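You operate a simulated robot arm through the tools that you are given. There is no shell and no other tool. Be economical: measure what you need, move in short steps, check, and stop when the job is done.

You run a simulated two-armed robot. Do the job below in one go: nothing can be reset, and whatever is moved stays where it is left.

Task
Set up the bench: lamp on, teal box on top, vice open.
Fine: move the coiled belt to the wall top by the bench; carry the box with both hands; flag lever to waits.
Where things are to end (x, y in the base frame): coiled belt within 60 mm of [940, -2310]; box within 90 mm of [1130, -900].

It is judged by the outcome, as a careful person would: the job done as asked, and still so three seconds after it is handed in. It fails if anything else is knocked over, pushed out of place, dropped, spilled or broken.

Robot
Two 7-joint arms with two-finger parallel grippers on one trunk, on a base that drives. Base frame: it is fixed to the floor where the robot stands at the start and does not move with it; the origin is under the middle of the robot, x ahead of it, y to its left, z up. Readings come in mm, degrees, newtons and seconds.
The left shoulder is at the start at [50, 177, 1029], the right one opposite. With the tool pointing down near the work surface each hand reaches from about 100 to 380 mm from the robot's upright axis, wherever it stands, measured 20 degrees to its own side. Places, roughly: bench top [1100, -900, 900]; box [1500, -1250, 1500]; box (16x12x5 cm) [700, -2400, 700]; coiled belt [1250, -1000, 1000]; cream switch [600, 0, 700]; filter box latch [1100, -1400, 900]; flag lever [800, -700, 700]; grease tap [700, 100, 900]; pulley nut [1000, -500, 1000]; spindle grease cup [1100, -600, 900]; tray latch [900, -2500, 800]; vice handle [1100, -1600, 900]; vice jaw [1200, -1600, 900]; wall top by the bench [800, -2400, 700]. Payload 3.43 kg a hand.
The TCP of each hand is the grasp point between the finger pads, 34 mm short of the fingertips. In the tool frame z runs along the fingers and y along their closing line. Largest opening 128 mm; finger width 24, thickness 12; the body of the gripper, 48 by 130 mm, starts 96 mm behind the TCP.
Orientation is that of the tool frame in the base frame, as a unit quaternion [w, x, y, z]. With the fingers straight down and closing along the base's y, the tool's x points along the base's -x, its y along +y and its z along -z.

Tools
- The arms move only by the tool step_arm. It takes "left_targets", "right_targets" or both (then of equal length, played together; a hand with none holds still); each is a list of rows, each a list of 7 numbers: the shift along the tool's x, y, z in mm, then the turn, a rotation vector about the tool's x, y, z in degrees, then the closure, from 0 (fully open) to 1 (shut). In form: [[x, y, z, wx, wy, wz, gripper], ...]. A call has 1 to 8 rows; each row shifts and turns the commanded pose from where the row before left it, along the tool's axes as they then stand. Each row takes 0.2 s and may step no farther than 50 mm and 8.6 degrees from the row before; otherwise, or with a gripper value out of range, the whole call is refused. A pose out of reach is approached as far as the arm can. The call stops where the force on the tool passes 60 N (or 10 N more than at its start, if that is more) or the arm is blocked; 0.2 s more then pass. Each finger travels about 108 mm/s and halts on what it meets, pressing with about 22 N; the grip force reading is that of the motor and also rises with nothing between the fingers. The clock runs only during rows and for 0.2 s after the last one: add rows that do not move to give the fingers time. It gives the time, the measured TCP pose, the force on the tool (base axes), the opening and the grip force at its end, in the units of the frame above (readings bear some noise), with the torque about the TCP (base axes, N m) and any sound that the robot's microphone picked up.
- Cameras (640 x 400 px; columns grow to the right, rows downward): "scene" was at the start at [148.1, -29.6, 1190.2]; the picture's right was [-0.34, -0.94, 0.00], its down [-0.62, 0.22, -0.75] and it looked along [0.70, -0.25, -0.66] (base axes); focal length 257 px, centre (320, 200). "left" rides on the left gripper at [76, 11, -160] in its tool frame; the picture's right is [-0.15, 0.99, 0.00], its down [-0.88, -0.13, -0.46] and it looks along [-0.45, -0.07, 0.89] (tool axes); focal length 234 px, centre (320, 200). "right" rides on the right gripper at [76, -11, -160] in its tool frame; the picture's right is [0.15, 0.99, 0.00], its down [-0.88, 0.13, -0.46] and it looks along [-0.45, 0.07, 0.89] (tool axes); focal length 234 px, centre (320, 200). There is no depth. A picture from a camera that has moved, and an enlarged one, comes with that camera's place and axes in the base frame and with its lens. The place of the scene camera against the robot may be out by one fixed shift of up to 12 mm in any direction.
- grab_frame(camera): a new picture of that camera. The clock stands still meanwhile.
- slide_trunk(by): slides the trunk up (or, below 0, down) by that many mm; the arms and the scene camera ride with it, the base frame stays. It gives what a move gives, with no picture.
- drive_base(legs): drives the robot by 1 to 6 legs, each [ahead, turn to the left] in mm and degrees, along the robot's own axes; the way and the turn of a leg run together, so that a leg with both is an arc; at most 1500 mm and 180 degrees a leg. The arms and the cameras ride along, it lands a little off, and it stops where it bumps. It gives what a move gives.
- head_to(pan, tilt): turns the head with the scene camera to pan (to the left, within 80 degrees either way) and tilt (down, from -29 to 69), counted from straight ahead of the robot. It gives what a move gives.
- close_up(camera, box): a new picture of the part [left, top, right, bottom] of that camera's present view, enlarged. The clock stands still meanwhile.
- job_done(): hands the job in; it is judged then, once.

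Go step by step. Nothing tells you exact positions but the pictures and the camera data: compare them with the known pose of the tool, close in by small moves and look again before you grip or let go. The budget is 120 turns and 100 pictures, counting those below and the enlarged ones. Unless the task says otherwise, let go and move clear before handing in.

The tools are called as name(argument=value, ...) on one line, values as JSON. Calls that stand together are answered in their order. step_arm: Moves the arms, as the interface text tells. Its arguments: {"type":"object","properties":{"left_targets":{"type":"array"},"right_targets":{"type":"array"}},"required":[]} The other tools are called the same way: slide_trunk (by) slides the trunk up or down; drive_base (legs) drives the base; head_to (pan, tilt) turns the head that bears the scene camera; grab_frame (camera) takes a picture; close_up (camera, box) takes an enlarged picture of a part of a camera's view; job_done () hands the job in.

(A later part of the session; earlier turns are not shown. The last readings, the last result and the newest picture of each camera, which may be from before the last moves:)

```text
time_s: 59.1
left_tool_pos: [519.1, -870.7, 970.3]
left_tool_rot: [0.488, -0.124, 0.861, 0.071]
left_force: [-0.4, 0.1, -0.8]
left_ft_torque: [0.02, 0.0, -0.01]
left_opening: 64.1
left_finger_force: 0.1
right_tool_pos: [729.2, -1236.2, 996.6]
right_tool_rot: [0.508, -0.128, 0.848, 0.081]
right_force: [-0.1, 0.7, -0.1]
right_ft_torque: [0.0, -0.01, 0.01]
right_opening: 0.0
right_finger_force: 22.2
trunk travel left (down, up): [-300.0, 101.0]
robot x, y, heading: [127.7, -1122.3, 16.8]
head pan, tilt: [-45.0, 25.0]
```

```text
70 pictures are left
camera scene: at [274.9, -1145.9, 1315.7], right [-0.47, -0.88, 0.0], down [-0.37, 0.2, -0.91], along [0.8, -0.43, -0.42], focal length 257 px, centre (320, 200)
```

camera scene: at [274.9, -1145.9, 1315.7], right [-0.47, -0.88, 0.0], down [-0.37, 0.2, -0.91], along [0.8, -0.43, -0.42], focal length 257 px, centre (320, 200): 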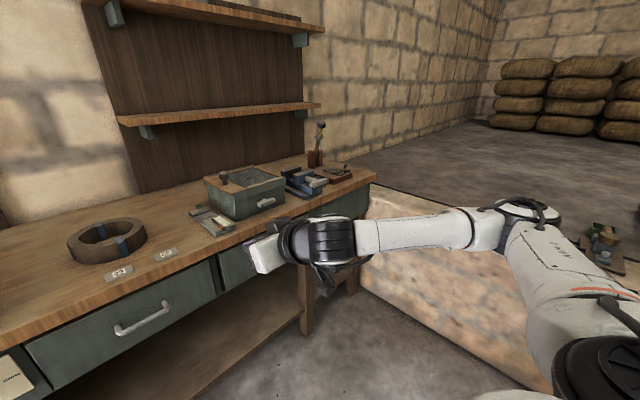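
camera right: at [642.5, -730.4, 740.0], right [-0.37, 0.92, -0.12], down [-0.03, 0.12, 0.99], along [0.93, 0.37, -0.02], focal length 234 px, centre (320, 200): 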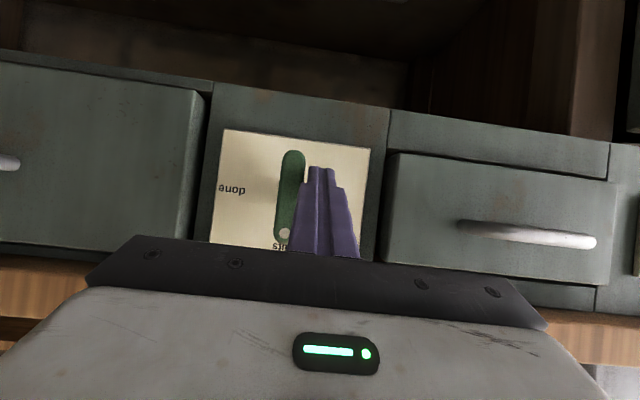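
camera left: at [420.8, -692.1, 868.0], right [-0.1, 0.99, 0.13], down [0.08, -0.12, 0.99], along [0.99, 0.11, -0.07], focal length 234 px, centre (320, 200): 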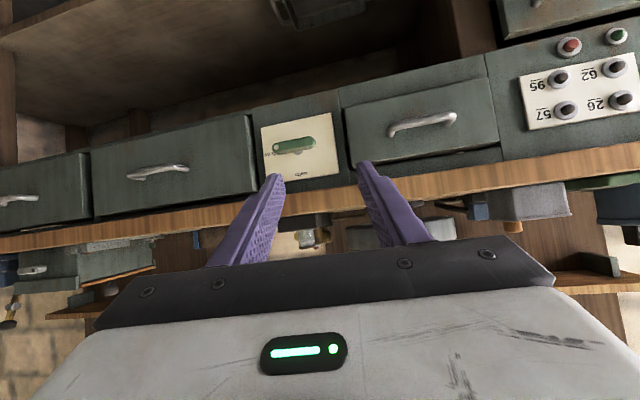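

The belt ring is at about [1115, -900, 895], some 190 mm across; bench top ≈ 870. I point the right hand down, retract the left, and then drive in.

step_arm(right_targets=[[0, 0, 0, 0, 8.5, 0, 0.5], [0, 0, 0, 0, 8.5, 0, 0.3], [0, 0, 0, 0, 8.5, 0, 0.3], [0, 0, 0, 0, 8.5, 0, 0.3], [0, 0, 0, 0, 8.5, 0, 0.3], [0, 0, 0, 0, 8.5, 0, 0.3], [0, 0, 0, 0, 8.5, 0, 0.3], [0, 0, 0, 0, 2, 0, 0.3]], left_targets=[[0, 0, -40, 0, 0, 0, 0.5], [0, 0, -40, 0, 0, 0, 0.5], [0, 0, -40, 0, 0, 0, 0.5], [0, 0, 0, 0, 0, 0, 0.5], [0, 0, 0, 0, 0, 0, 0.5], [0, 0, 0, 0, 0, 0, 0.5], [0, 0, 0, 0, 0, 0, 0.5], [0, 0, 0, 0, 0, 0, 0.5]])

head_to(pan=0, tilt=35)

grab_frame(camera="scene")

```text
time_s: 60.9
left_tool_pos: [493.6, -936.1, 1035.8]
left_tool_rot: [0.488, -0.125, 0.861, 0.072]
left_force: [0.3, 0.1, -0.7]
left_ft_torque: [0.04, 0.02, 0.0]
left_opening: 64.1
left_finger_force: 0.1
left hand out of reach, approached as far as the arm can: row 1, 2, 3
right_tool_pos: [728.3, -1235.9, 996.4]
right_tool_rot: [0.002, -0.152, 0.988, 0.004]
right_force: [0.3, 0.3, 0.2]
right_ft_torque: [-0.02, 0.0, -0.01]
right_opening: 89.7
right_finger_force: 0.1
trunk travel left (down, up): [-300.0, 101.0]
robot x, y, heading: [128.8, -1116.2, 16.9]
head pan, tilt: [-45.0, 25.0]
```

```text
time_s: 62.0
left_tool_pos: [493.1, -935.7, 1035.4]
left_tool_rot: [0.488, -0.124, 0.861, 0.071]
left_force: [-0.4, 0.0, 0.5]
left_ft_torque: [0.01, -0.01, 0.02]
left_opening: 63.9
left_finger_force: 0.0
right_tool_pos: [728.6, -1235.2, 996.8]
right_tool_rot: [0.003, -0.151, 0.988, 0.004]
right_force: [0.4, 0.2, 0.0]
right_ft_torque: [0.02, 0.05, -0.02]
right_opening: 89.7
right_finger_force: 0.1
trunk travel left (down, up): [-300.0, 101.0]
robot x, y, heading: [128.1, -1121.3, 16.7]
head pan, tilt: [0.0, 35.0]
```

```text
69 pictures are left
camera scene: at [278.1, -1077.0, 1299.9], right [0.29, -0.96, 0.0], down [-0.55, -0.16, -0.82], along [0.78, 0.23, -0.57], focal length 257 px, centre (320, 200)
```

scene: 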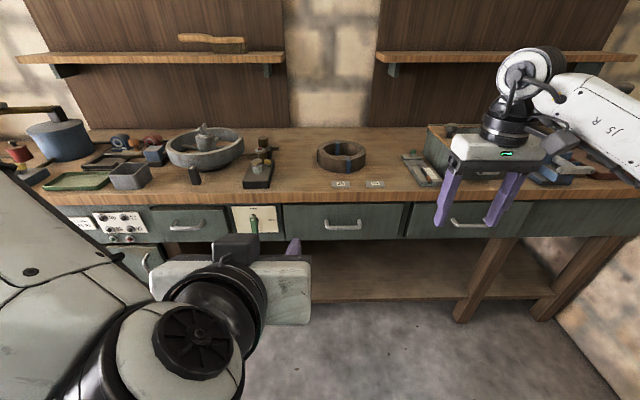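

drive_base(legs=[[330, 0]])

grab_frame(camera="scene")

grab_frame(camera="right")

```text
time_s: 64.2
left_tool_pos: [812.6, -841.1, 1034.9]
left_tool_rot: [0.489, -0.124, 0.861, 0.072]
left_force: [0.2, -0.2, 0.3]
left_ft_torque: [0.06, 0.0, -0.01]
left_opening: 64.0
left_finger_force: 0.1
right_tool_pos: [1047.2, -1140.9, 997.1]
right_tool_rot: [0.003, -0.151, 0.988, 0.005]
right_force: [0.1, 0.1, 0.1]
right_ft_torque: [0.02, -0.01, 0.0]
right_opening: 89.6
right_finger_force: 0.0
trunk travel left (down, up): [-300.0, 101.0]
robot x, y, heading: [444.3, -1024.6, 16.5]
head pan, tilt: [0.0, 35.0]
```

```text
68 pictures are left
camera scene: at [597.5, -981.4, 1299.8], right [0.29, -0.96, 0.0], down [-0.55, -0.16, -0.82], along [0.78, 0.23, -0.57], focal length 257 px, centre (320, 200)
```

scene: 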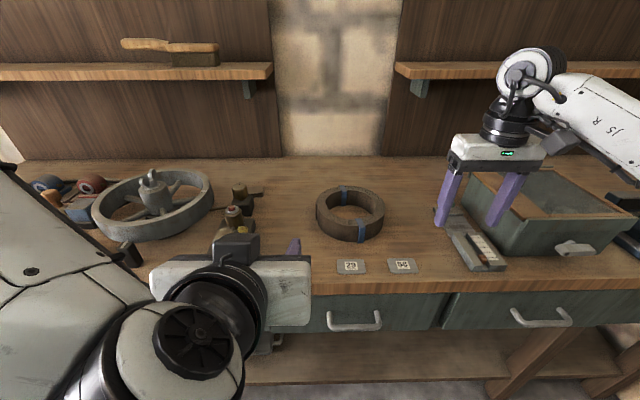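

```text
67 pictures are left
camera right: at [978.0, -1174.2, 1156.9], right [-0.44, 0.9, 0.01], down [0.8, 0.38, 0.46], along [0.41, 0.21, -0.89], focal length 234 px, centre (320, 200)
```

right: 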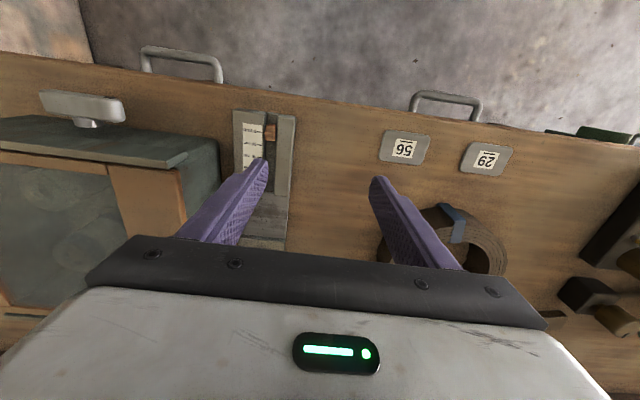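

Bench top measures z ≈ 872 and the ring centre about [1113, -908], top at 918. I move the right hand over the ring's right-hand wall.

step_arm(right_targets=[[-33, 32.6, 0, 0, 0, 0, 0.4], [-33, 32.6, 0, 0, 0, 0, 0.4], [-33, 32.6, 0, 0, 0, 0, 0.4], [-33, 32.6, 0, 0, 0, 0, 0.4], [0, 0, 0, 0, 0, 0, 0.4]])

grab_frame(camera="right")

close_up(camera="scene", box=[280, 100, 520, 250])

```text
time_s: 65.4
left_tool_pos: [811.1, -839.1, 1035.2]
left_tool_rot: [0.487, -0.125, 0.861, 0.071]
left_force: [-0.5, 0.4, -0.8]
left_ft_torque: [0.0, 0.02, -0.02]
left_opening: 64.0
left_finger_force: 0.0
right_tool_pos: [1116.9, -997.4, 1000.1]
right_tool_rot: [0.003, -0.152, 0.988, 0.004]
right_force: [-0.1, -0.5, 0.2]
right_ft_torque: [-0.04, 0.0, 0.0]
right_opening: 76.8
right_finger_force: 0.1
right hand out of reach, approached as far as the arm can: row 4
trunk travel left (down, up): [-300.0, 101.0]
robot x, y, heading: [448.2, -1023.5, 16.5]
head pan, tilt: [0.0, 35.0]
```

```text
66 pictures are left
camera right: at [1046.3, -1031.9, 1160.2], right [-0.44, 0.9, 0.0], down [0.8, 0.38, 0.46], along [0.42, 0.21, -0.89], focal length 234 px, centre (320, 200)
```

right: 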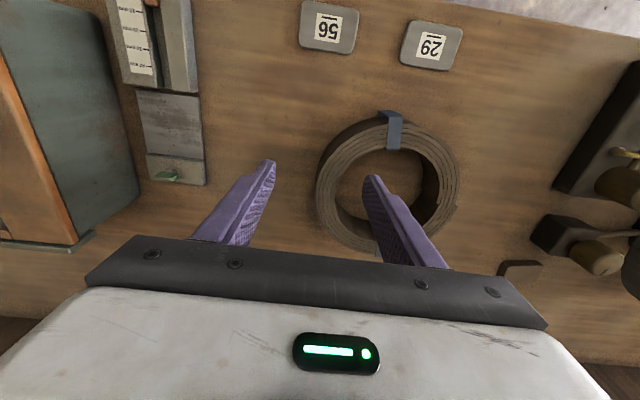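

```text
2.67 times, centred on (400, 175) of scene
camera zoom: at [596.6, -980.4, 1299.9], right [0.29, -0.96, 0.0], down [-0.55, -0.17, -0.82], along [0.79, 0.23, -0.57], focal length 686 px, centre (107, 267)
```

zoom: 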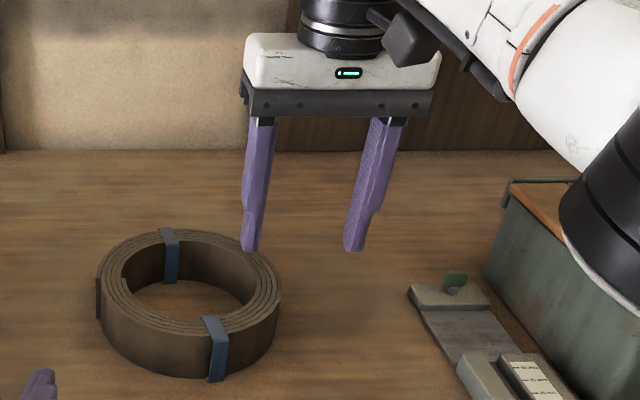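

drive_base(legs=[[50, 0]])

```text
time_s: 66.4
left_tool_pos: [860.3, -826.0, 1034.7]
left_tool_rot: [0.487, -0.124, 0.862, 0.071]
left_force: [0.2, 0.5, -0.5]
left_ft_torque: [-0.03, 0.0, 0.0]
left_opening: 63.8
left_finger_force: 0.0
right_tool_pos: [1163.9, -985.6, 998.6]
right_tool_rot: [0.003, -0.152, 0.988, 0.004]
right_force: [1.9, -0.1, -1.4]
right_ft_torque: [-0.04, 0.0, -0.01]
right_opening: 77.0
right_finger_force: 0.1
trunk travel left (down, up): [-300.0, 101.0]
robot x, y, heading: [493.1, -1013.9, 16.5]
head pan, tilt: [0.0, 35.0]
```

step_arm(right_targets=[[33, 16, 0, 0, 0, 0, 0.45], [0, 0, 30, 0, 0, 0, 0.45], [0, 0, 0, 0, 0, 0, 0.45]])

grab_frame(camera="right")

close_up(camera="scene", box=[260, 130, 500, 280])

```text
time_s: 67.2
left_tool_pos: [859.8, -827.0, 1035.1]
left_tool_rot: [0.488, -0.124, 0.861, 0.071]
left_force: [0.6, 0.5, 0.5]
left_ft_torque: [0.0, 0.0, 0.0]
left_opening: 64.0
left_finger_force: 0.1
right_tool_pos: [1127.8, -980.6, 969.3]
right_tool_rot: [0.003, -0.151, 0.989, 0.004]
right_force: [0.0, -0.7, 0.0]
right_ft_torque: [0.01, -0.01, -0.01]
right_opening: 70.4
right_finger_force: 0.0
trunk travel left (down, up): [-300.0, 101.0]
robot x, y, heading: [492.9, -1011.7, 16.6]
head pan, tilt: [0.0, 35.0]
```

```text
64 pictures are left
camera right: at [1057.6, -1013.2, 1130.2], right [-0.43, 0.9, 0.01], down [0.8, 0.38, 0.46], along [0.42, 0.21, -0.89], focal length 234 px, centre (320, 200)
```

right: 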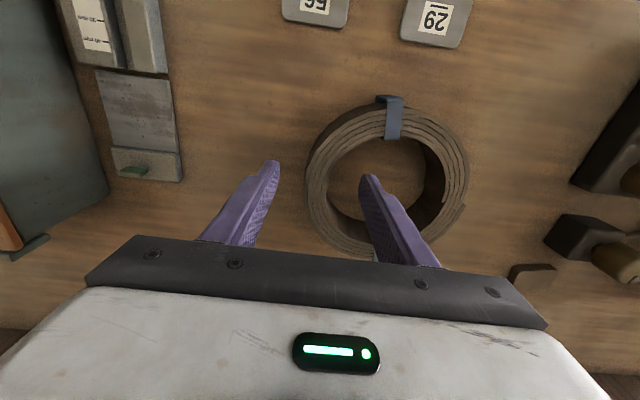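

```text
2.67 times, centred on (380, 205) of scene
camera zoom: at [644.0, -967.1, 1300.0], right [0.29, -0.96, 0.0], down [-0.55, -0.16, -0.82], along [0.79, 0.23, -0.57], focal length 686 px, centre (160, 187)
```

zoom: 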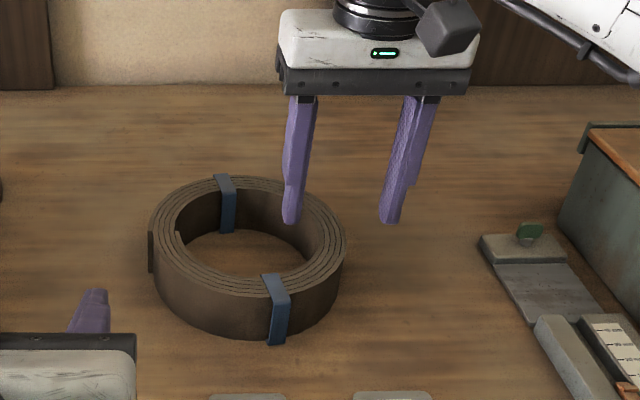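

The fingers straddle the right wall well. I descend to z ≈ 912 and close gently.

step_arm(right_targets=[[-1, 1, 30, 0, 0, 0, 0.45], [0, 0, 26, 0, 0, 0, 0.45], [0, 0, 0, 0, 0, 0, 0.7], [0, 0, 0, 0, 0, 0, 0.85], [0, 0, 0, 0, 0, 0, 1], [0, 0, 0, 0, 0, 0, 1], [0, 0, 0, 0, 0, 0, 1]])

close_up(camera="scene", box=[260, 130, 500, 280])

```text
time_s: 68.8
left_tool_pos: [859.1, -825.9, 1034.5]
left_tool_rot: [0.489, -0.125, 0.86, 0.072]
left_force: [-0.5, 0.1, 0.4]
left_ft_torque: [0.0, -0.02, 0.03]
left_opening: 63.7
left_finger_force: 0.0
right_tool_pos: [1129.4, -976.9, 912.4]
right_tool_rot: [0.003, -0.151, 0.988, 0.004]
right_force: [0.4, -0.3, -0.2]
right_ft_torque: [-0.38, -0.17, -0.01]
right_opening: 32.8
right_finger_force: 21.3
trunk travel left (down, up): [-300.0, 101.0]
robot x, y, heading: [495.6, -1012.5, 16.5]
head pan, tilt: [0.0, 35.0]
```

```text
2.67 times, centred on (380, 205) of scene
camera zoom: at [644.7, -967.4, 1299.8], right [0.29, -0.96, 0.0], down [-0.55, -0.16, -0.82], along [0.78, 0.23, -0.57], focal length 686 px, centre (160, 187)
```

zoom: 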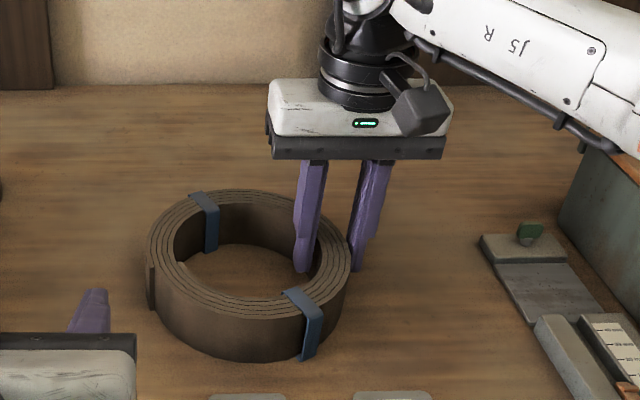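

step_arm(right_targets=[[0, 0, -20, 0, 0, 0, 1], [0, 0, -20, 0, 0, 0, 1], [0, 0, -20, 0, 0, 0, 1], [0, 0, 0, 0, 0, 0, 1]])

grab_frame(camera="scene")

```text
time_s: 69.8
left_tool_pos: [860.3, -825.7, 1033.9]
left_tool_rot: [0.487, -0.124, 0.862, 0.071]
left_force: [0.3, 0.0, 0.3]
left_ft_torque: [-0.06, -0.03, -0.01]
left_opening: 64.1
left_finger_force: 0.1
right_tool_pos: [1129.1, -975.6, 971.8]
right_tool_rot: [0.003, -0.152, 0.988, 0.003]
right_force: [-0.2, 0.1, -5.2]
right_ft_torque: [-0.33, -0.17, 0.0]
right_opening: 32.8
right_finger_force: 22.2
trunk travel left (down, up): [-300.0, 101.0]
robot x, y, heading: [494.2, -1013.6, 16.9]
head pan, tilt: [0.0, 35.0]
```

```text
61 pictures are left
camera scene: at [644.9, -967.4, 1299.8], right [0.29, -0.96, 0.0], down [-0.55, -0.16, -0.82], along [0.78, 0.23, -0.57], focal length 257 px, centre (320, 200)
```

scene: 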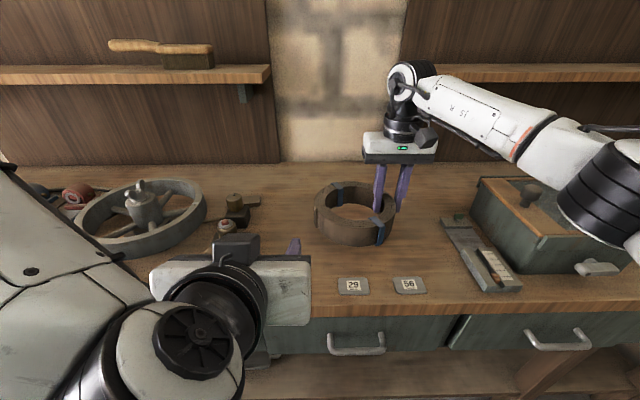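

The belt is firmly held and level. I raise and retract it, back out, and look at the wall.

step_arm(right_targets=[[0, 0, -30, 0, 0, 0, 1], [0, 0, -30, 0, 0, 0, 1], [30, 0, -10, 0, 0, 0, 1], [40, 0, 0, 0, 0, 0, 1], [40, 0, 0, 0, 0, 0, 1], [0, 0, 0, 0, 0, 0, 1]])

drive_base(legs=[[-420, 0], [0, -70]])

head_to(pan=-15, tilt=25)

grab_frame(camera="scene")

```text
time_s: 71.2
left_tool_pos: [860.1, -826.2, 1035.4]
left_tool_rot: [0.488, -0.124, 0.861, 0.071]
left_force: [0.6, 0.3, -0.2]
left_ft_torque: [0.0, -0.02, 0.02]
left_opening: 64.0
left_finger_force: 0.0
right_tool_pos: [1022.9, -1009.8, 1040.2]
right_tool_rot: [0.003, -0.15, 0.989, 0.005]
right_force: [0.5, 0.1, -5.2]
right_ft_torque: [-0.36, -0.1, 0.02]
right_opening: 32.8
right_finger_force: 21.7
trunk travel left (down, up): [-300.0, 101.0]
robot x, y, heading: [494.0, -1009.7, 16.4]
head pan, tilt: [0.0, 35.0]
```

```text
time_s: 76.9
left_tool_pos: [381.1, -1420.9, 1035.4]
left_tool_rot: [0.437, 0.404, 0.77, -0.228]
left_force: [0.3, 0.4, 0.9]
left_ft_torque: [-0.04, 0.0, 0.03]
left_opening: 64.0
left_finger_force: 0.0
right_tool_pos: [258.5, -1634.3, 1040.5]
right_tool_rot: [0.005, 0.457, 0.889, 0.001]
right_force: [-0.4, 0.1, -4.2]
right_ft_torque: [-0.26, 0.24, 0.0]
right_opening: 32.8
right_finger_force: 21.7
trunk travel left (down, up): [-300.0, 101.0]
robot x, y, heading: [91.7, -1128.5, -55.2]
head pan, tilt: [0.0, 35.0]
```

```text
time_s: 77.6
left_tool_pos: [381.5, -1422.5, 1033.8]
left_tool_rot: [0.437, 0.405, 0.77, -0.229]
left_force: [-0.2, 0.1, -0.3]
left_ft_torque: [0.0, -0.01, 0.06]
left_opening: 64.1
left_finger_force: 0.0
right_tool_pos: [257.9, -1634.4, 1039.6]
right_tool_rot: [0.006, 0.457, 0.889, 0.001]
right_force: [-0.2, 0.0, -4.5]
right_ft_torque: [-0.24, 0.26, -0.06]
right_opening: 32.8
right_finger_force: 21.7
trunk travel left (down, up): [-300.0, 101.0]
robot x, y, heading: [92.9, -1132.2, -55.0]
head pan, tilt: [-15.0, 25.0]
```

```text
60 pictures are left
camera scene: at [161.6, -1277.6, 1315.6], right [-0.94, -0.34, 0.0], down [-0.14, 0.4, -0.91], along [0.31, -0.85, -0.42], focal length 257 px, centre (320, 200)
```

scene: 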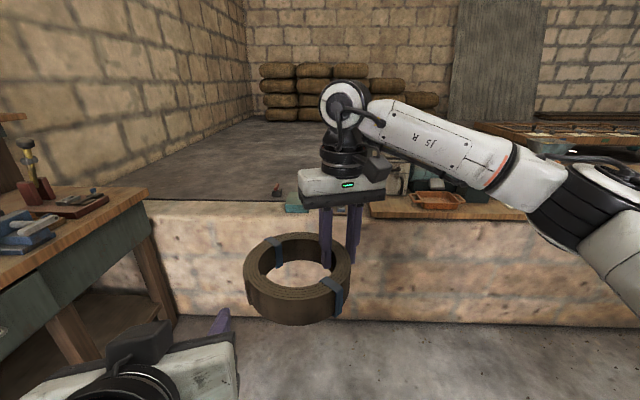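

close_up(camera="scene", box=[150, 160, 330, 272])

```text
3.56 times, centred on (240, 216) of scene
camera zoom: at [161.6, -1277.6, 1315.6], right [-0.94, -0.34, 0.0], down [-0.14, 0.4, -0.91], along [0.31, -0.85, -0.42], focal length 914 px, centre (604, 143)
```

zoom: 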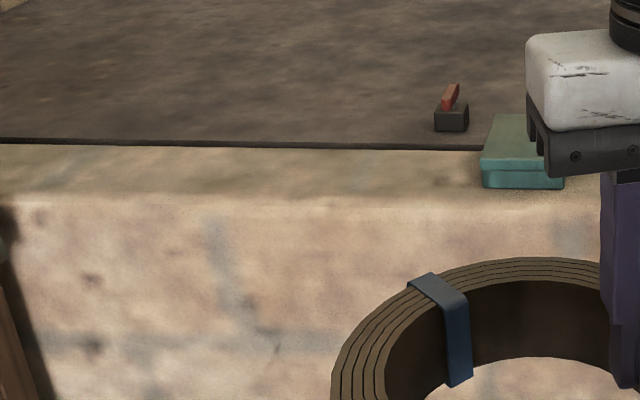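

The wall top is a strip parallel to the bench's depth direction, with the teal box on it near [700, -2400]. I drive diagonally towards it and turn to face it.

drive_base(legs=[[0, 8.7], [750, 0], [0, -26.5]])

head_to(pan=0, tilt=35)

grab_frame(camera="scene")

```text
time_s: 83.6
left_tool_pos: [792.4, -2039.0, 1036.2]
left_tool_rot: [0.396, 0.519, 0.698, -0.293]
left_force: [0.9, 0.1, 0.4]
left_ft_torque: [-0.02, -0.04, -0.01]
left_opening: 64.0
left_finger_force: 0.0
right_tool_pos: [608.7, -2202.6, 1040.1]
right_tool_rot: [0.005, 0.588, 0.809, 0.001]
right_force: [0.1, 0.8, -4.5]
right_ft_torque: [-0.16, 0.35, -0.02]
right_opening: 32.8
right_finger_force: 22.4
trunk travel left (down, up): [-300.0, 101.0]
robot x, y, heading: [606.2, -1671.7, -72.8]
head pan, tilt: [-15.0, 25.0]
```

```text
time_s: 84.4
left_tool_pos: [792.3, -2039.1, 1036.4]
left_tool_rot: [0.396, 0.518, 0.699, -0.293]
left_force: [-0.2, -0.2, 0.1]
left_ft_torque: [0.01, -0.02, 0.0]
left_opening: 63.9
left_finger_force: 0.1
right_tool_pos: [608.8, -2203.1, 1041.6]
right_tool_rot: [0.005, 0.589, 0.808, 0.0]
right_force: [0.0, 0.4, -5.7]
right_ft_torque: [-0.13, 0.33, -0.01]
right_opening: 33.0
right_finger_force: 22.5
trunk travel left (down, up): [-300.0, 101.0]
robot x, y, heading: [603.9, -1671.5, -72.7]
head pan, tilt: [0.0, 35.0]
```

```text
58 pictures are left
camera scene: at [649.0, -1827.1, 1299.9], right [-0.96, -0.29, 0.0], down [-0.17, 0.55, -0.82], along [0.24, -0.78, -0.57], focal length 257 px, centre (320, 200)
```

scene: 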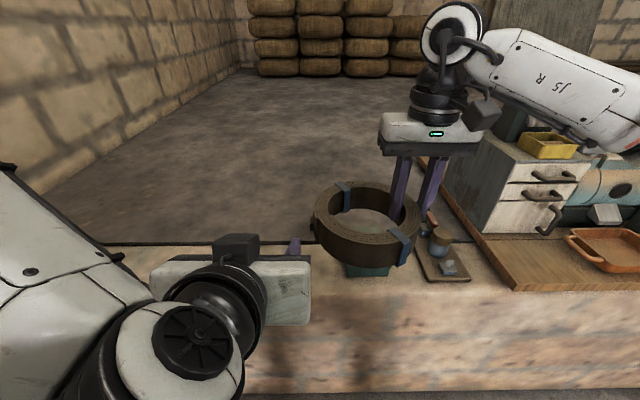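

I turn 18° left and drive 200 mm so the held ring comes over the target spot.

drive_base(legs=[[0, 18], [200, 0]])

head_to(pan=-10, tilt=50)

grab_frame(camera="scene")

grab_frame(camera="right")

```text
time_s: 87.0
left_tool_pos: [1010.6, -2133.0, 1034.7]
left_tool_rot: [0.437, 0.404, 0.77, -0.228]
left_force: [0.7, 0.0, 0.2]
left_ft_torque: [-0.01, -0.01, 0.0]
left_opening: 64.0
left_finger_force: 0.0
right_tool_pos: [886.4, -2344.3, 1039.4]
right_tool_rot: [0.004, 0.457, 0.889, 0.001]
right_force: [-0.6, 0.1, -4.6]
right_ft_torque: [-0.23, 0.28, -0.02]
right_opening: 33.1
right_finger_force: 22.2
trunk travel left (down, up): [-300.0, 101.0]
robot x, y, heading: [721.3, -1844.4, -55.4]
head pan, tilt: [0.0, 35.0]
```

```text
time_s: 87.8
left_tool_pos: [1010.3, -2132.1, 1035.2]
left_tool_rot: [0.437, 0.404, 0.77, -0.229]
left_force: [0.2, -0.5, -0.8]
left_ft_torque: [-0.03, 0.0, 0.03]
left_opening: 64.3
left_finger_force: 0.1
right_tool_pos: [885.1, -2344.4, 1040.8]
right_tool_rot: [0.005, 0.458, 0.889, 0.002]
right_force: [0.4, 0.2, -5.7]
right_ft_torque: [-0.23, 0.24, -0.03]
right_opening: 32.8
right_finger_force: 22.5
trunk travel left (down, up): [-300.0, 101.0]
robot x, y, heading: [719.7, -1844.2, -55.3]
head pan, tilt: [-10.0, 50.0]
```

```text
57 pictures are left
camera scene: at [791.4, -1970.9, 1278.2], right [-0.91, -0.42, 0.0], down [-0.32, 0.69, -0.64], along [0.27, -0.58, -0.77], focal length 257 px, centre (320, 200)
```

scene: 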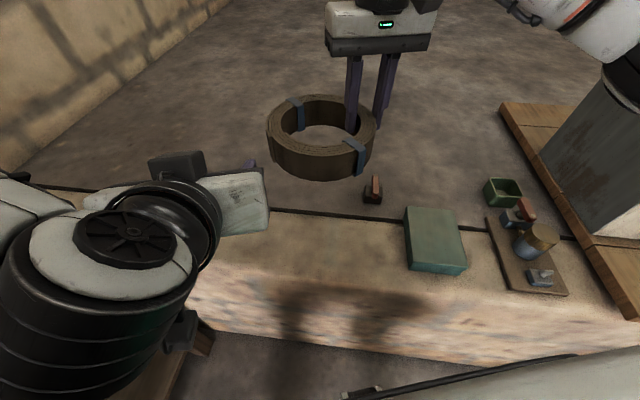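

```text
56 pictures are left
camera right: at [831.3, -2287.7, 1201.2], right [0.72, 0.69, 0.01], down [0.61, -0.64, 0.46], along [0.33, -0.33, -0.89], focal length 234 px, centre (320, 200)
```

right: 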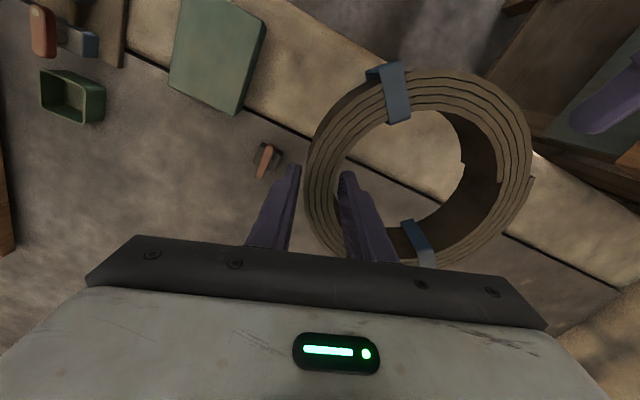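

The ring's centre is computed at about [938, -2299] – practically on target – and the wall top at z ≈ 729. I lower it with the arm, leaving the trunk because the left arm is near the bench end.

step_arm(right_targets=[[10, 3, 40, 0, 0, 0, 1], [0, 0, 45, 0, 0, 0, 1], [0, 0, 45, 0, 0, 0, 1], [0, 0, 45, 0, 0, 0, 1], [0, 0, 30, 0, 0, 0, 1], [0, 0, 20, 0, 0, 0, 1], [0, 0, 0, 0, 0, 0, 1]])

grab_frame(camera="scene")

grab_frame(camera="left")

```text
time_s: 89.4
left_tool_pos: [1009.7, -2132.2, 1034.8]
left_tool_rot: [0.437, 0.404, 0.771, -0.228]
left_force: [0.2, -0.5, 0.5]
left_ft_torque: [-0.03, 0.01, 0.0]
left_opening: 64.0
left_finger_force: 0.1
right_tool_pos: [885.9, -2336.1, 815.0]
right_tool_rot: [0.005, 0.458, 0.889, 0.0]
right_force: [-0.5, 0.3, -5.7]
right_ft_torque: [-0.25, 0.28, 0.02]
right_opening: 32.6
right_finger_force: 22.1
trunk travel left (down, up): [-300.0, 101.0]
robot x, y, heading: [718.5, -1843.7, -55.2]
head pan, tilt: [-10.0, 50.0]
```

```text
55 pictures are left
camera scene: at [791.3, -1970.8, 1278.1], right [-0.91, -0.42, 0.0], down [-0.32, 0.7, -0.64], along [0.27, -0.58, -0.77], focal length 257 px, centre (320, 200)
```

scene: 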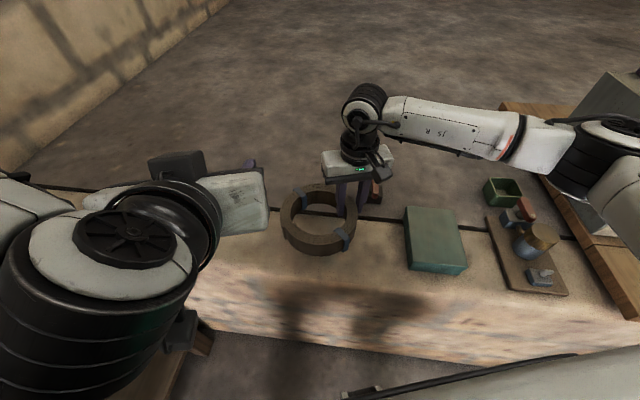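

```text
54 pictures are left
camera left: at [918.0, -1981.3, 1052.3], right [0.86, 0.5, 0.13], down [-0.07, -0.13, 0.99], along [0.51, -0.86, -0.07], focal length 234 px, centre (320, 200)
```

left: 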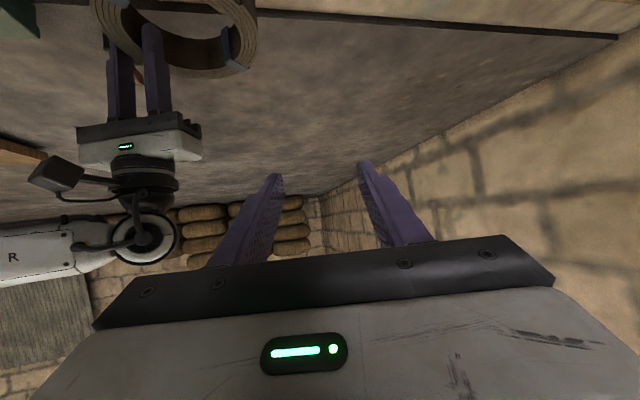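

step_arm(right_targets=[[0, 0, 12, 0, 0, 0, 1], [0, 0, 10, 0, 0, 0, 1], [0, 0, 6, 0, 0, 0, 1], [0, 0, 5, 0, 0, 0, 1], [0, 0, 4, 0, 0, 0, 1], [0, 0, 0, 0, 0, 0, 1]])

close_up(camera="scene", box=[250, 140, 490, 290])

```text
time_s: 90.8
left_tool_pos: [1009.2, -2134.1, 1035.7]
left_tool_rot: [0.437, 0.404, 0.77, -0.229]
left_force: [-0.1, -1.0, 0.2]
left_ft_torque: [-0.01, 0.0, 0.0]
left_opening: 64.1
left_finger_force: 0.0
right_tool_pos: [885.1, -2334.8, 777.5]
right_tool_rot: [0.004, 0.458, 0.889, 0.002]
right_force: [0.8, -0.2, -5.7]
right_ft_torque: [-0.24, 0.31, -0.03]
right_opening: 33.0
right_finger_force: 21.6
trunk travel left (down, up): [-300.0, 101.0]
robot x, y, heading: [721.8, -1842.0, -55.0]
head pan, tilt: [-10.0, 50.0]
```

```text
2.67 times, centred on (370, 215) of scene
camera zoom: at [791.3, -1970.9, 1278.1], right [-0.91, -0.42, 0.0], down [-0.32, 0.7, -0.64], along [0.27, -0.58, -0.77], focal length 686 px, centre (187, 160)
```

zoom: 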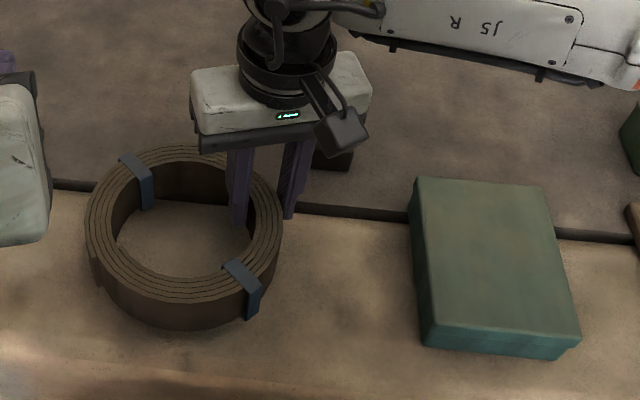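

step_arm(right_targets=[[0, 0, 3, 0, 0, 0, 1], [0, 0, 3, 0, 0, 0, 1], [0, 0, 2, 0, 0, 0, 1], [0, 0, 0, 0, 0, 0, 1]])

```text
time_s: 91.8
left_tool_pos: [1010.3, -2133.2, 1036.4]
left_tool_rot: [0.437, 0.405, 0.77, -0.229]
left_force: [1.2, -0.4, -1.2]
left_ft_torque: [0.01, -0.01, 0.05]
left_opening: 64.0
left_finger_force: 0.1
right_tool_pos: [886.0, -2334.9, 769.5]
right_tool_rot: [0.005, 0.457, 0.89, 0.002]
right_force: [0.1, 0.6, -4.8]
right_ft_torque: [-0.21, 0.31, 0.01]
right_opening: 33.1
right_finger_force: 21.8
trunk travel left (down, up): [-300.0, 101.0]
robot x, y, heading: [720.4, -1842.8, -54.8]
head pan, tilt: [-10.0, 50.0]
```

step_arm(right_targets=[[0, 0, 2, 0, 0, 0, 1], [0, 0, 2, 0, 0, 0, 1], [0, 0, 2, 0, 0, 0, 1], [0, 0, 0, 0, 0, 0, 1]])

```text
time_s: 92.8
left_tool_pos: [1009.7, -2132.5, 1035.9]
left_tool_rot: [0.437, 0.404, 0.771, -0.228]
left_force: [1.0, -0.4, -0.1]
left_ft_torque: [-0.02, -0.01, -0.01]
left_opening: 64.1
left_finger_force: 0.1
right_tool_pos: [885.4, -2335.3, 764.3]
right_tool_rot: [0.005, 0.458, 0.889, 0.001]
right_force: [0.6, 0.2, -4.5]
right_ft_torque: [-0.24, 0.27, 0.0]
right_opening: 33.1
right_finger_force: 22.1
trunk travel left (down, up): [-300.0, 101.0]
robot x, y, heading: [718.3, -1838.9, -55.0]
head pan, tilt: [-10.0, 50.0]
```

step_arm(right_targets=[[0, 0, 2.5, 0, 0, 0, 1], [0, 0, 2.5, 0, 0, 0, 1], [0, 0, 2.5, 0, 0, 0, 1], [0, 0, 2.5, 0, 0, 0, 1], [0, 0, 0, 0, 0, 0, 1]])

close_up(camera="scene", box=[250, 140, 490, 290])

```text
time_s: 94.0
left_tool_pos: [1010.8, -2132.0, 1034.6]
left_tool_rot: [0.437, 0.404, 0.77, -0.228]
left_force: [0.2, -0.3, 0.1]
left_ft_torque: [0.01, 0.03, 0.02]
left_opening: 64.1
left_finger_force: 0.1
right_tool_pos: [885.3, -2335.8, 754.8]
right_tool_rot: [0.004, 0.457, 0.89, 0.002]
right_force: [-0.3, -0.4, -4.9]
right_ft_torque: [-0.25, 0.26, -0.02]
right_opening: 32.9
right_finger_force: 21.9
trunk travel left (down, up): [-300.0, 101.0]
robot x, y, heading: [719.1, -1839.8, -55.0]
head pan, tilt: [-10.0, 50.0]
```

```text
2.67 times, centred on (370, 215) of scene
camera zoom: at [791.3, -1970.9, 1278.1], right [-0.91, -0.42, 0.0], down [-0.32, 0.7, -0.64], along [0.27, -0.58, -0.77], focal length 686 px, centre (187, 160)
```

zoom: 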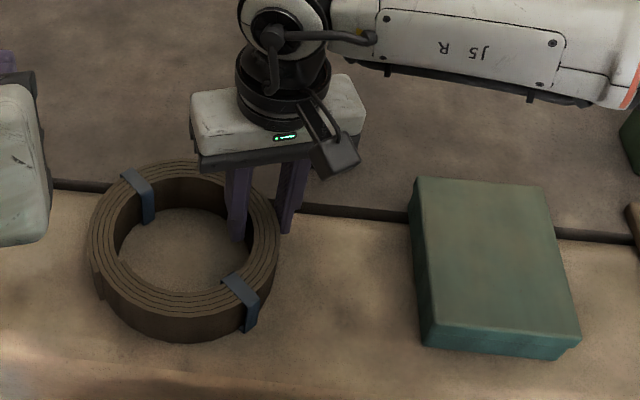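

step_arm(right_targets=[[0, 0, 2.5, 0, 0, 0, 1], [0, 0, 2.5, 0, 0, 0, 1], [0, 0, 2.5, 0, 0, 0, 1], [0, 0, 2.5, 0, 0, 0, 1], [0, 0, 0, 0, 0, 0, 1]])

```text
time_s: 95.2
left_tool_pos: [1009.2, -2129.9, 1037.7]
left_tool_rot: [0.439, 0.404, 0.769, -0.23]
left_force: [0.3, 0.2, 0.5]
left_ft_torque: [-0.02, 0.01, -0.02]
left_opening: 63.7
left_finger_force: 0.1
right_tool_pos: [885.8, -2336.2, 747.2]
right_tool_rot: [0.009, 0.458, 0.889, 0.0]
right_force: [-1.0, -4.3, 29.9]
right_ft_torque: [-0.2, 0.73, 0.02]
right_opening: 33.0
right_finger_force: 22.1
trunk travel left (down, up): [-300.0, 101.0]
robot x, y, heading: [722.7, -1839.4, -55.2]
head pan, tilt: [-10.0, 50.0]
```

Contact at wall top z ≈ 708. I ease 2 mm, release, and rise clear.

step_arm(right_targets=[[0, 0, -2, 0, 0, 0, 1], [0, 0, 0, 0, 0, 0, 0.65], [0, 0, 0, 0, 0, 0, 0.55], [0, 0, 0, 0, 0, 0, 0.55], [0, 0, -30, 0, 0, 0, 0.55], [0, 0, -45, 0, 0, 0, 0.55], [0, 0, -45, 0, 0, 0, 0.55], [0, 0, -45, 0, 0, 0, 0.55]])

grab_frame(camera="scene")

grab_frame(camera="right")

```text
time_s: 97.0
left_tool_pos: [1010.1, -2132.0, 1036.3]
left_tool_rot: [0.437, 0.405, 0.77, -0.229]
left_force: [0.4, 0.6, 0.3]
left_ft_torque: [-0.04, 0.0, 0.01]
left_opening: 64.1
left_finger_force: 0.0
right_tool_pos: [882.7, -2332.9, 911.1]
right_tool_rot: [0.005, 0.458, 0.889, 0.001]
right_force: [0.2, 0.1, 0.5]
right_ft_torque: [-0.01, 0.0, 0.02]
right_opening: 57.5
right_finger_force: 0.1
trunk travel left (down, up): [-300.0, 101.0]
robot x, y, heading: [721.7, -1842.0, -55.2]
head pan, tilt: [-10.0, 50.0]
```

```text
51 pictures are left
camera scene: at [791.2, -1970.2, 1278.2], right [-0.91, -0.42, 0.0], down [-0.32, 0.69, -0.64], along [0.27, -0.58, -0.77], focal length 257 px, centre (320, 200)
```

scene: 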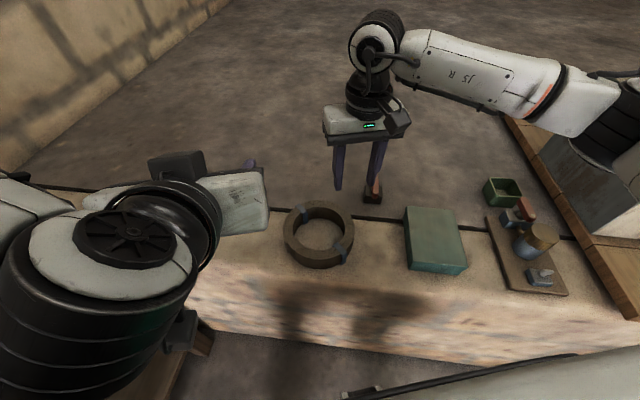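

```text
50 pictures are left
camera right: at [828.0, -2275.4, 1071.4], right [0.72, 0.69, 0.01], down [0.61, -0.64, 0.46], along [0.33, -0.33, -0.89], focal length 234 px, centre (320, 200)
```

right: 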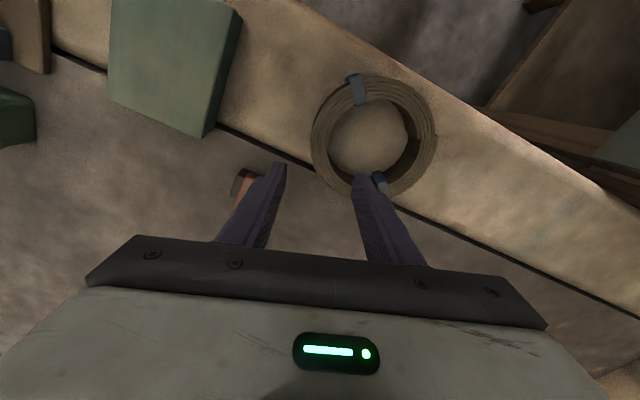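

The belt rests on the wall top at about [935, -2282], within tolerance. Now I back off and come in square to the teal box, centred near [690, -2372].

drive_base(legs=[[-691, 0], [0, -16.4], [430, 0]])

head_to(pan=0, tilt=45)

step_arm(right_targets=[[0, -30, 0, 0, 0, -8.5, 0.2], [0, 0, 0, 0, 0, -8.5, 0.2], [0, 0, 0, 0, 0, -8.5, 0.2], [0, 0, 0, 0, 0, -8.5, 0.2], [0, 0, 0, 0, 0, -8.5, 0.2], [0, 0, 0, 0, 0, -8.5, 0.2], [0, 0, 0, 0, 0, -8.5, 0.2], [0, 0, 0, 0, 0, -8.5, 0.2]], left_targets=[[0, 20, 0, 0, 8.5, 0, 0.2], [0, 20, 0, 0, 8.5, 0, 0.2], [0, 10, 0, 0, 8.5, 0, 0.2], [0, 10, 0, 0, 8.5, 0, 0.2], [0, 0, 0, 0, 8.5, 0, 0.2], [0, 0, 0, 0, 8.5, 0, 0.2], [0, 0, 0, 0, 8.5, 0, 0.2], [0, 0, 0, 0, 0, 0, 0.2]])

grab_frame(camera="scene")

```text
time_s: 104.0
left_tool_pos: [662.4, -2038.3, 1035.3]
left_tool_rot: [0.401, 0.507, 0.707, -0.286]
left_force: [0.1, -0.6, 0.2]
left_ft_torque: [-0.01, 0.0, 0.01]
left_opening: 64.1
left_finger_force: 0.1
right_tool_pos: [486.5, -2196.2, 909.8]
right_tool_rot: [0.006, 0.575, 0.818, 0.001]
right_force: [0.5, 0.1, 1.1]
right_ft_torque: [-0.05, -0.01, 0.03]
right_opening: 57.8
right_finger_force: 0.1
trunk travel left (down, up): [-300.0, 101.0]
robot x, y, heading: [460.8, -1680.6, -70.9]
head pan, tilt: [-10.0, 50.0]
```

```text
time_s: 104.7
left_tool_pos: [662.4, -2038.1, 1036.5]
left_tool_rot: [0.401, 0.506, 0.708, -0.286]
left_force: [0.1, -0.8, -0.1]
left_ft_torque: [-0.04, 0.01, -0.02]
left_opening: 63.9
left_finger_force: 0.0
right_tool_pos: [485.9, -2194.9, 910.2]
right_tool_rot: [0.006, 0.575, 0.818, 0.001]
right_force: [0.7, 0.1, -0.8]
right_ft_torque: [0.0, 0.01, 0.01]
right_opening: 57.5
right_finger_force: 0.1
trunk travel left (down, up): [-300.0, 101.0]
robot x, y, heading: [460.5, -1678.0, -70.9]
head pan, tilt: [0.0, 45.0]
```

```text
time_s: 106.5
left_tool_pos: [719.5, -2018.4, 1036.9]
left_tool_rot: [-0.004, 0.582, 0.813, 0.003]
left_force: [0.4, 0.1, 0.2]
left_ft_torque: [0.07, 0.0, 0.02]
left_opening: 102.4
left_finger_force: 0.1
right_tool_pos: [457.1, -2205.9, 909.9]
right_tool_rot: [0.005, 0.215, 0.977, -0.002]
right_force: [0.5, -0.3, -0.7]
right_ft_torque: [0.0, 0.01, 0.03]
right_opening: 102.4
right_finger_force: 0.0
right hand out of reach, approached as far as the arm can: row 6, 7, 8
trunk travel left (down, up): [-300.0, 101.0]
robot x, y, heading: [463.3, -1680.3, -70.9]
head pan, tilt: [0.0, 45.0]
```

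```text
49 pictures are left
camera scene: at [510.9, -1823.6, 1285.1], right [-0.95, -0.33, 0.0], down [-0.23, 0.67, -0.71], along [0.23, -0.67, -0.71], focal length 257 px, centre (320, 200)
```

scene: 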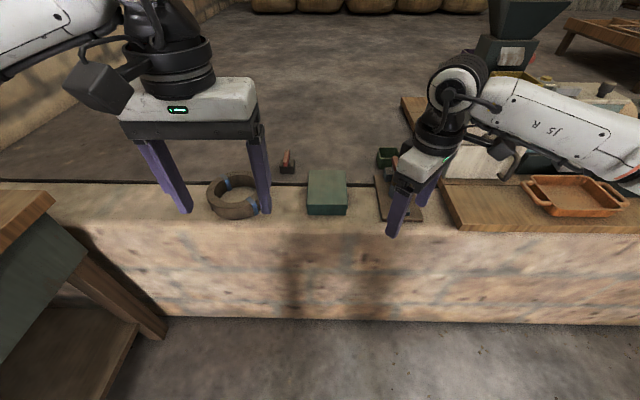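

The right wrist cannot yaw outwards, so I'll instead pinch the box across its 120 mm width with both hands, one behind the other (right hand far and vertical, left hand near and pitched). First a closer look at the box.

close_up(camera="scene", box=[265, 150, 385, 225])

step_arm(right_targets=[[0, 0, -20, 0, 0, 8.5, 0.0], [0, 0, -20, 0, 0, 8.5, 0.0], [0, 0, -20, 0, 0, 8.5, 0.0], [0, 0, -20, 0, 0, 8.5, 0.0], [0, 0, -20, 0, 0, 8.5, 0.0], [0, 0, 0, 0, 0, 2.9, 0.0]])

```text
5.33 times, centred on (325, 188) of scene
camera zoom: at [510.9, -1823.6, 1285.1], right [-0.95, -0.33, 0.0], down [-0.23, 0.67, -0.71], along [0.23, -0.67, -0.71], focal length 1371 px, centre (293, 267)
```

zoom: 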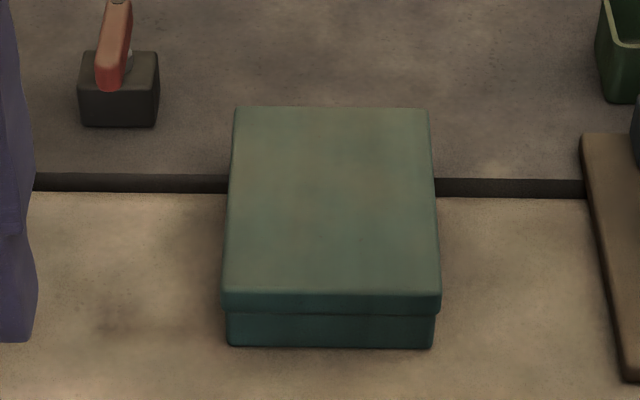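

```text
time_s: 107.9
left_tool_pos: [720.1, -2018.4, 1036.5]
left_tool_rot: [-0.002, 0.581, 0.814, 0.004]
left_force: [0.9, -0.3, 0.0]
left_ft_torque: [-0.03, 0.0, 0.03]
left_opening: 102.3
left_finger_force: 0.2
right_tool_pos: [457.3, -2205.3, 1009.8]
right_tool_rot: [0.005, 0.577, 0.817, 0.001]
right_force: [-0.2, -0.2, -0.1]
right_ft_torque: [-0.01, -0.02, 0.0]
right_opening: 128.1
right_finger_force: 0.1
trunk travel left (down, up): [-300.0, 101.0]
robot x, y, heading: [461.1, -1677.8, -70.9]
head pan, tilt: [0.0, 45.0]
```

The box is square to my heading; centre ≈ [682, -2382]. I drive 189 mm ahead, bring the right hand over its far half, and lower the trunk.

drive_base(legs=[[189, 0]])

step_arm(right_targets=[[-23, 38, 0, 0, 0, 0, 0], [-23, 38, 0, 0, 0, 0, 0], [-23, 38, 0, 0, 0, 0, 0], [-23, 38, 0, 0, 0, 0, 0], [0, 0, 0, 0, 0, 0, 0]])

slide_trunk(by=-200)

grab_frame(camera="right")

grab_frame(camera="scene")

```text
time_s: 109.5
left_tool_pos: [781.9, -2198.0, 1036.5]
left_tool_rot: [-0.003, 0.582, 0.813, 0.002]
left_force: [0.4, -0.1, 0.6]
left_ft_torque: [0.02, 0.02, 0.04]
left_opening: 102.6
left_finger_force: 0.0
right_tool_pos: [518.0, -2384.1, 1010.6]
right_tool_rot: [0.005, 0.576, 0.818, 0.001]
right_force: [0.2, -0.7, -0.2]
right_ft_torque: [0.06, 0.0, -0.01]
right_opening: 127.8
right_finger_force: 0.1
trunk travel left (down, up): [-300.0, 101.0]
robot x, y, heading: [524.8, -1856.4, -70.8]
head pan, tilt: [0.0, 45.0]
```

```text
time_s: 110.7
left_tool_pos: [780.8, -2196.7, 1036.3]
left_tool_rot: [-0.002, 0.582, 0.813, 0.002]
left_force: [-0.3, -0.3, -0.5]
left_ft_torque: [0.04, 0.01, -0.01]
left_opening: 102.4
left_finger_force: 0.1
right_tool_pos: [691.1, -2419.1, 1011.4]
right_tool_rot: [0.005, 0.576, 0.818, 0.0]
right_force: [-0.7, 0.4, -0.4]
right_ft_torque: [0.01, -0.03, 0.01]
right_opening: 127.8
right_finger_force: 0.0
trunk travel left (down, up): [-300.0, 101.0]
robot x, y, heading: [523.2, -1858.5, -70.9]
head pan, tilt: [0.0, 45.0]
```

```text
time_s: 112.8
left_tool_pos: [781.0, -2195.7, 836.0]
left_tool_rot: [-0.002, 0.582, 0.813, 0.003]
left_force: [-0.7, -0.2, -0.4]
left_ft_torque: [0.0, 0.01, 0.0]
left_opening: 102.2
left_finger_force: 0.0
right_tool_pos: [692.0, -2419.4, 810.7]
right_tool_rot: [0.006, 0.576, 0.818, 0.0]
right_force: [0.9, -0.1, -0.6]
right_ft_torque: [-0.04, 0.01, -0.03]
right_opening: 128.1
right_finger_force: 0.0
trunk travel left (down, up): [-100.0, 301.0]
robot x, y, heading: [523.7, -1858.3, -71.1]
head pan, tilt: [0.0, 45.0]
```

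```text
47 pictures are left
camera right: at [654.9, -2349.9, 971.6], right [0.88, 0.47, 0.01], down [0.41, -0.78, 0.46], along [0.22, -0.41, -0.89], focal length 234 px, centre (320, 200)
```

right: 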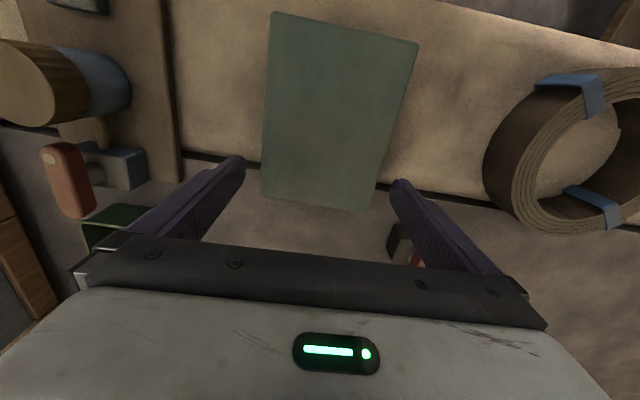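

```text
46 pictures are left
camera scene: at [572.4, -2002.3, 1085.2], right [-0.95, -0.33, 0.0], down [-0.23, 0.67, -0.71], along [0.23, -0.67, -0.71], focal length 257 px, centre (320, 200)
```

scene: 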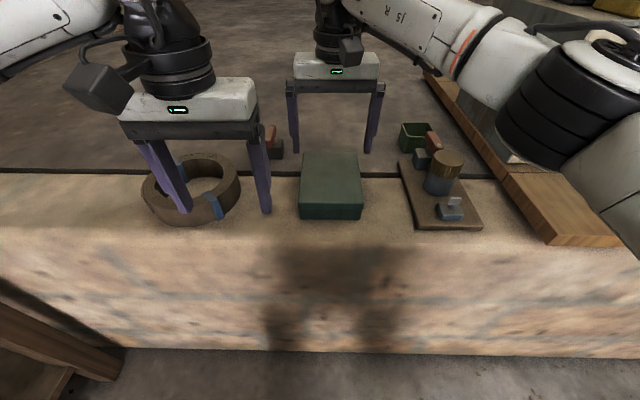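

step_arm(right_targets=[[-3, 4.7, 0, 0, 0, 0, 0], [0, 0, 10, 0, 0, 0, 0], [0, 0, 0, 0, 0, 0, 0]])

close_up(camera="right", box=[210, 100, 430, 237])

close_up(camera="scene", box=[270, 40, 430, 240])

```text
time_s: 113.6
left_tool_pos: [780.7, -2197.5, 837.3]
left_tool_rot: [-0.003, 0.582, 0.814, 0.003]
left_force: [-0.3, 0.3, 0.8]
left_ft_torque: [-0.04, -0.02, -0.01]
left_opening: 102.6
left_finger_force: 0.1
right_tool_pos: [698.5, -2420.8, 800.1]
right_tool_rot: [0.005, 0.575, 0.818, 0.0]
right_force: [-0.5, -0.7, 0.7]
right_ft_torque: [0.0, 0.0, 0.01]
right_opening: 128.0
right_finger_force: 0.0
trunk travel left (down, up): [-100.0, 301.0]
robot x, y, heading: [522.0, -1858.6, -71.0]
head pan, tilt: [0.0, 45.0]
```

```text
2.91 times, centred on (320, 168) of right
camera zoom: at [660.0, -2351.1, 960.9], right [0.88, 0.47, 0.01], down [0.41, -0.78, 0.46], along [0.22, -0.41, -0.89], focal length 681 px, centre (320, 292)
```

zoom: 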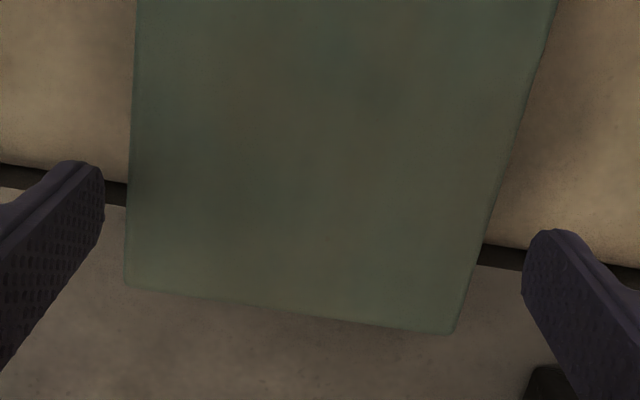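

```text
2.00 times, centred on (350, 140) of scene
camera zoom: at [572.4, -2002.4, 1085.1], right [-0.95, -0.33, 0.0], down [-0.23, 0.67, -0.71], along [0.23, -0.67, -0.71], focal length 514 px, centre (260, 320)
```

zoom: 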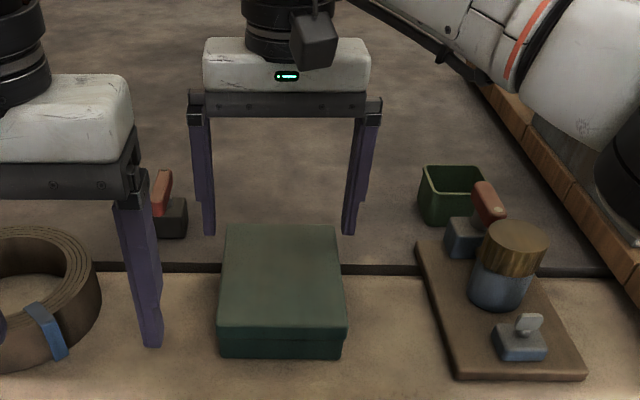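

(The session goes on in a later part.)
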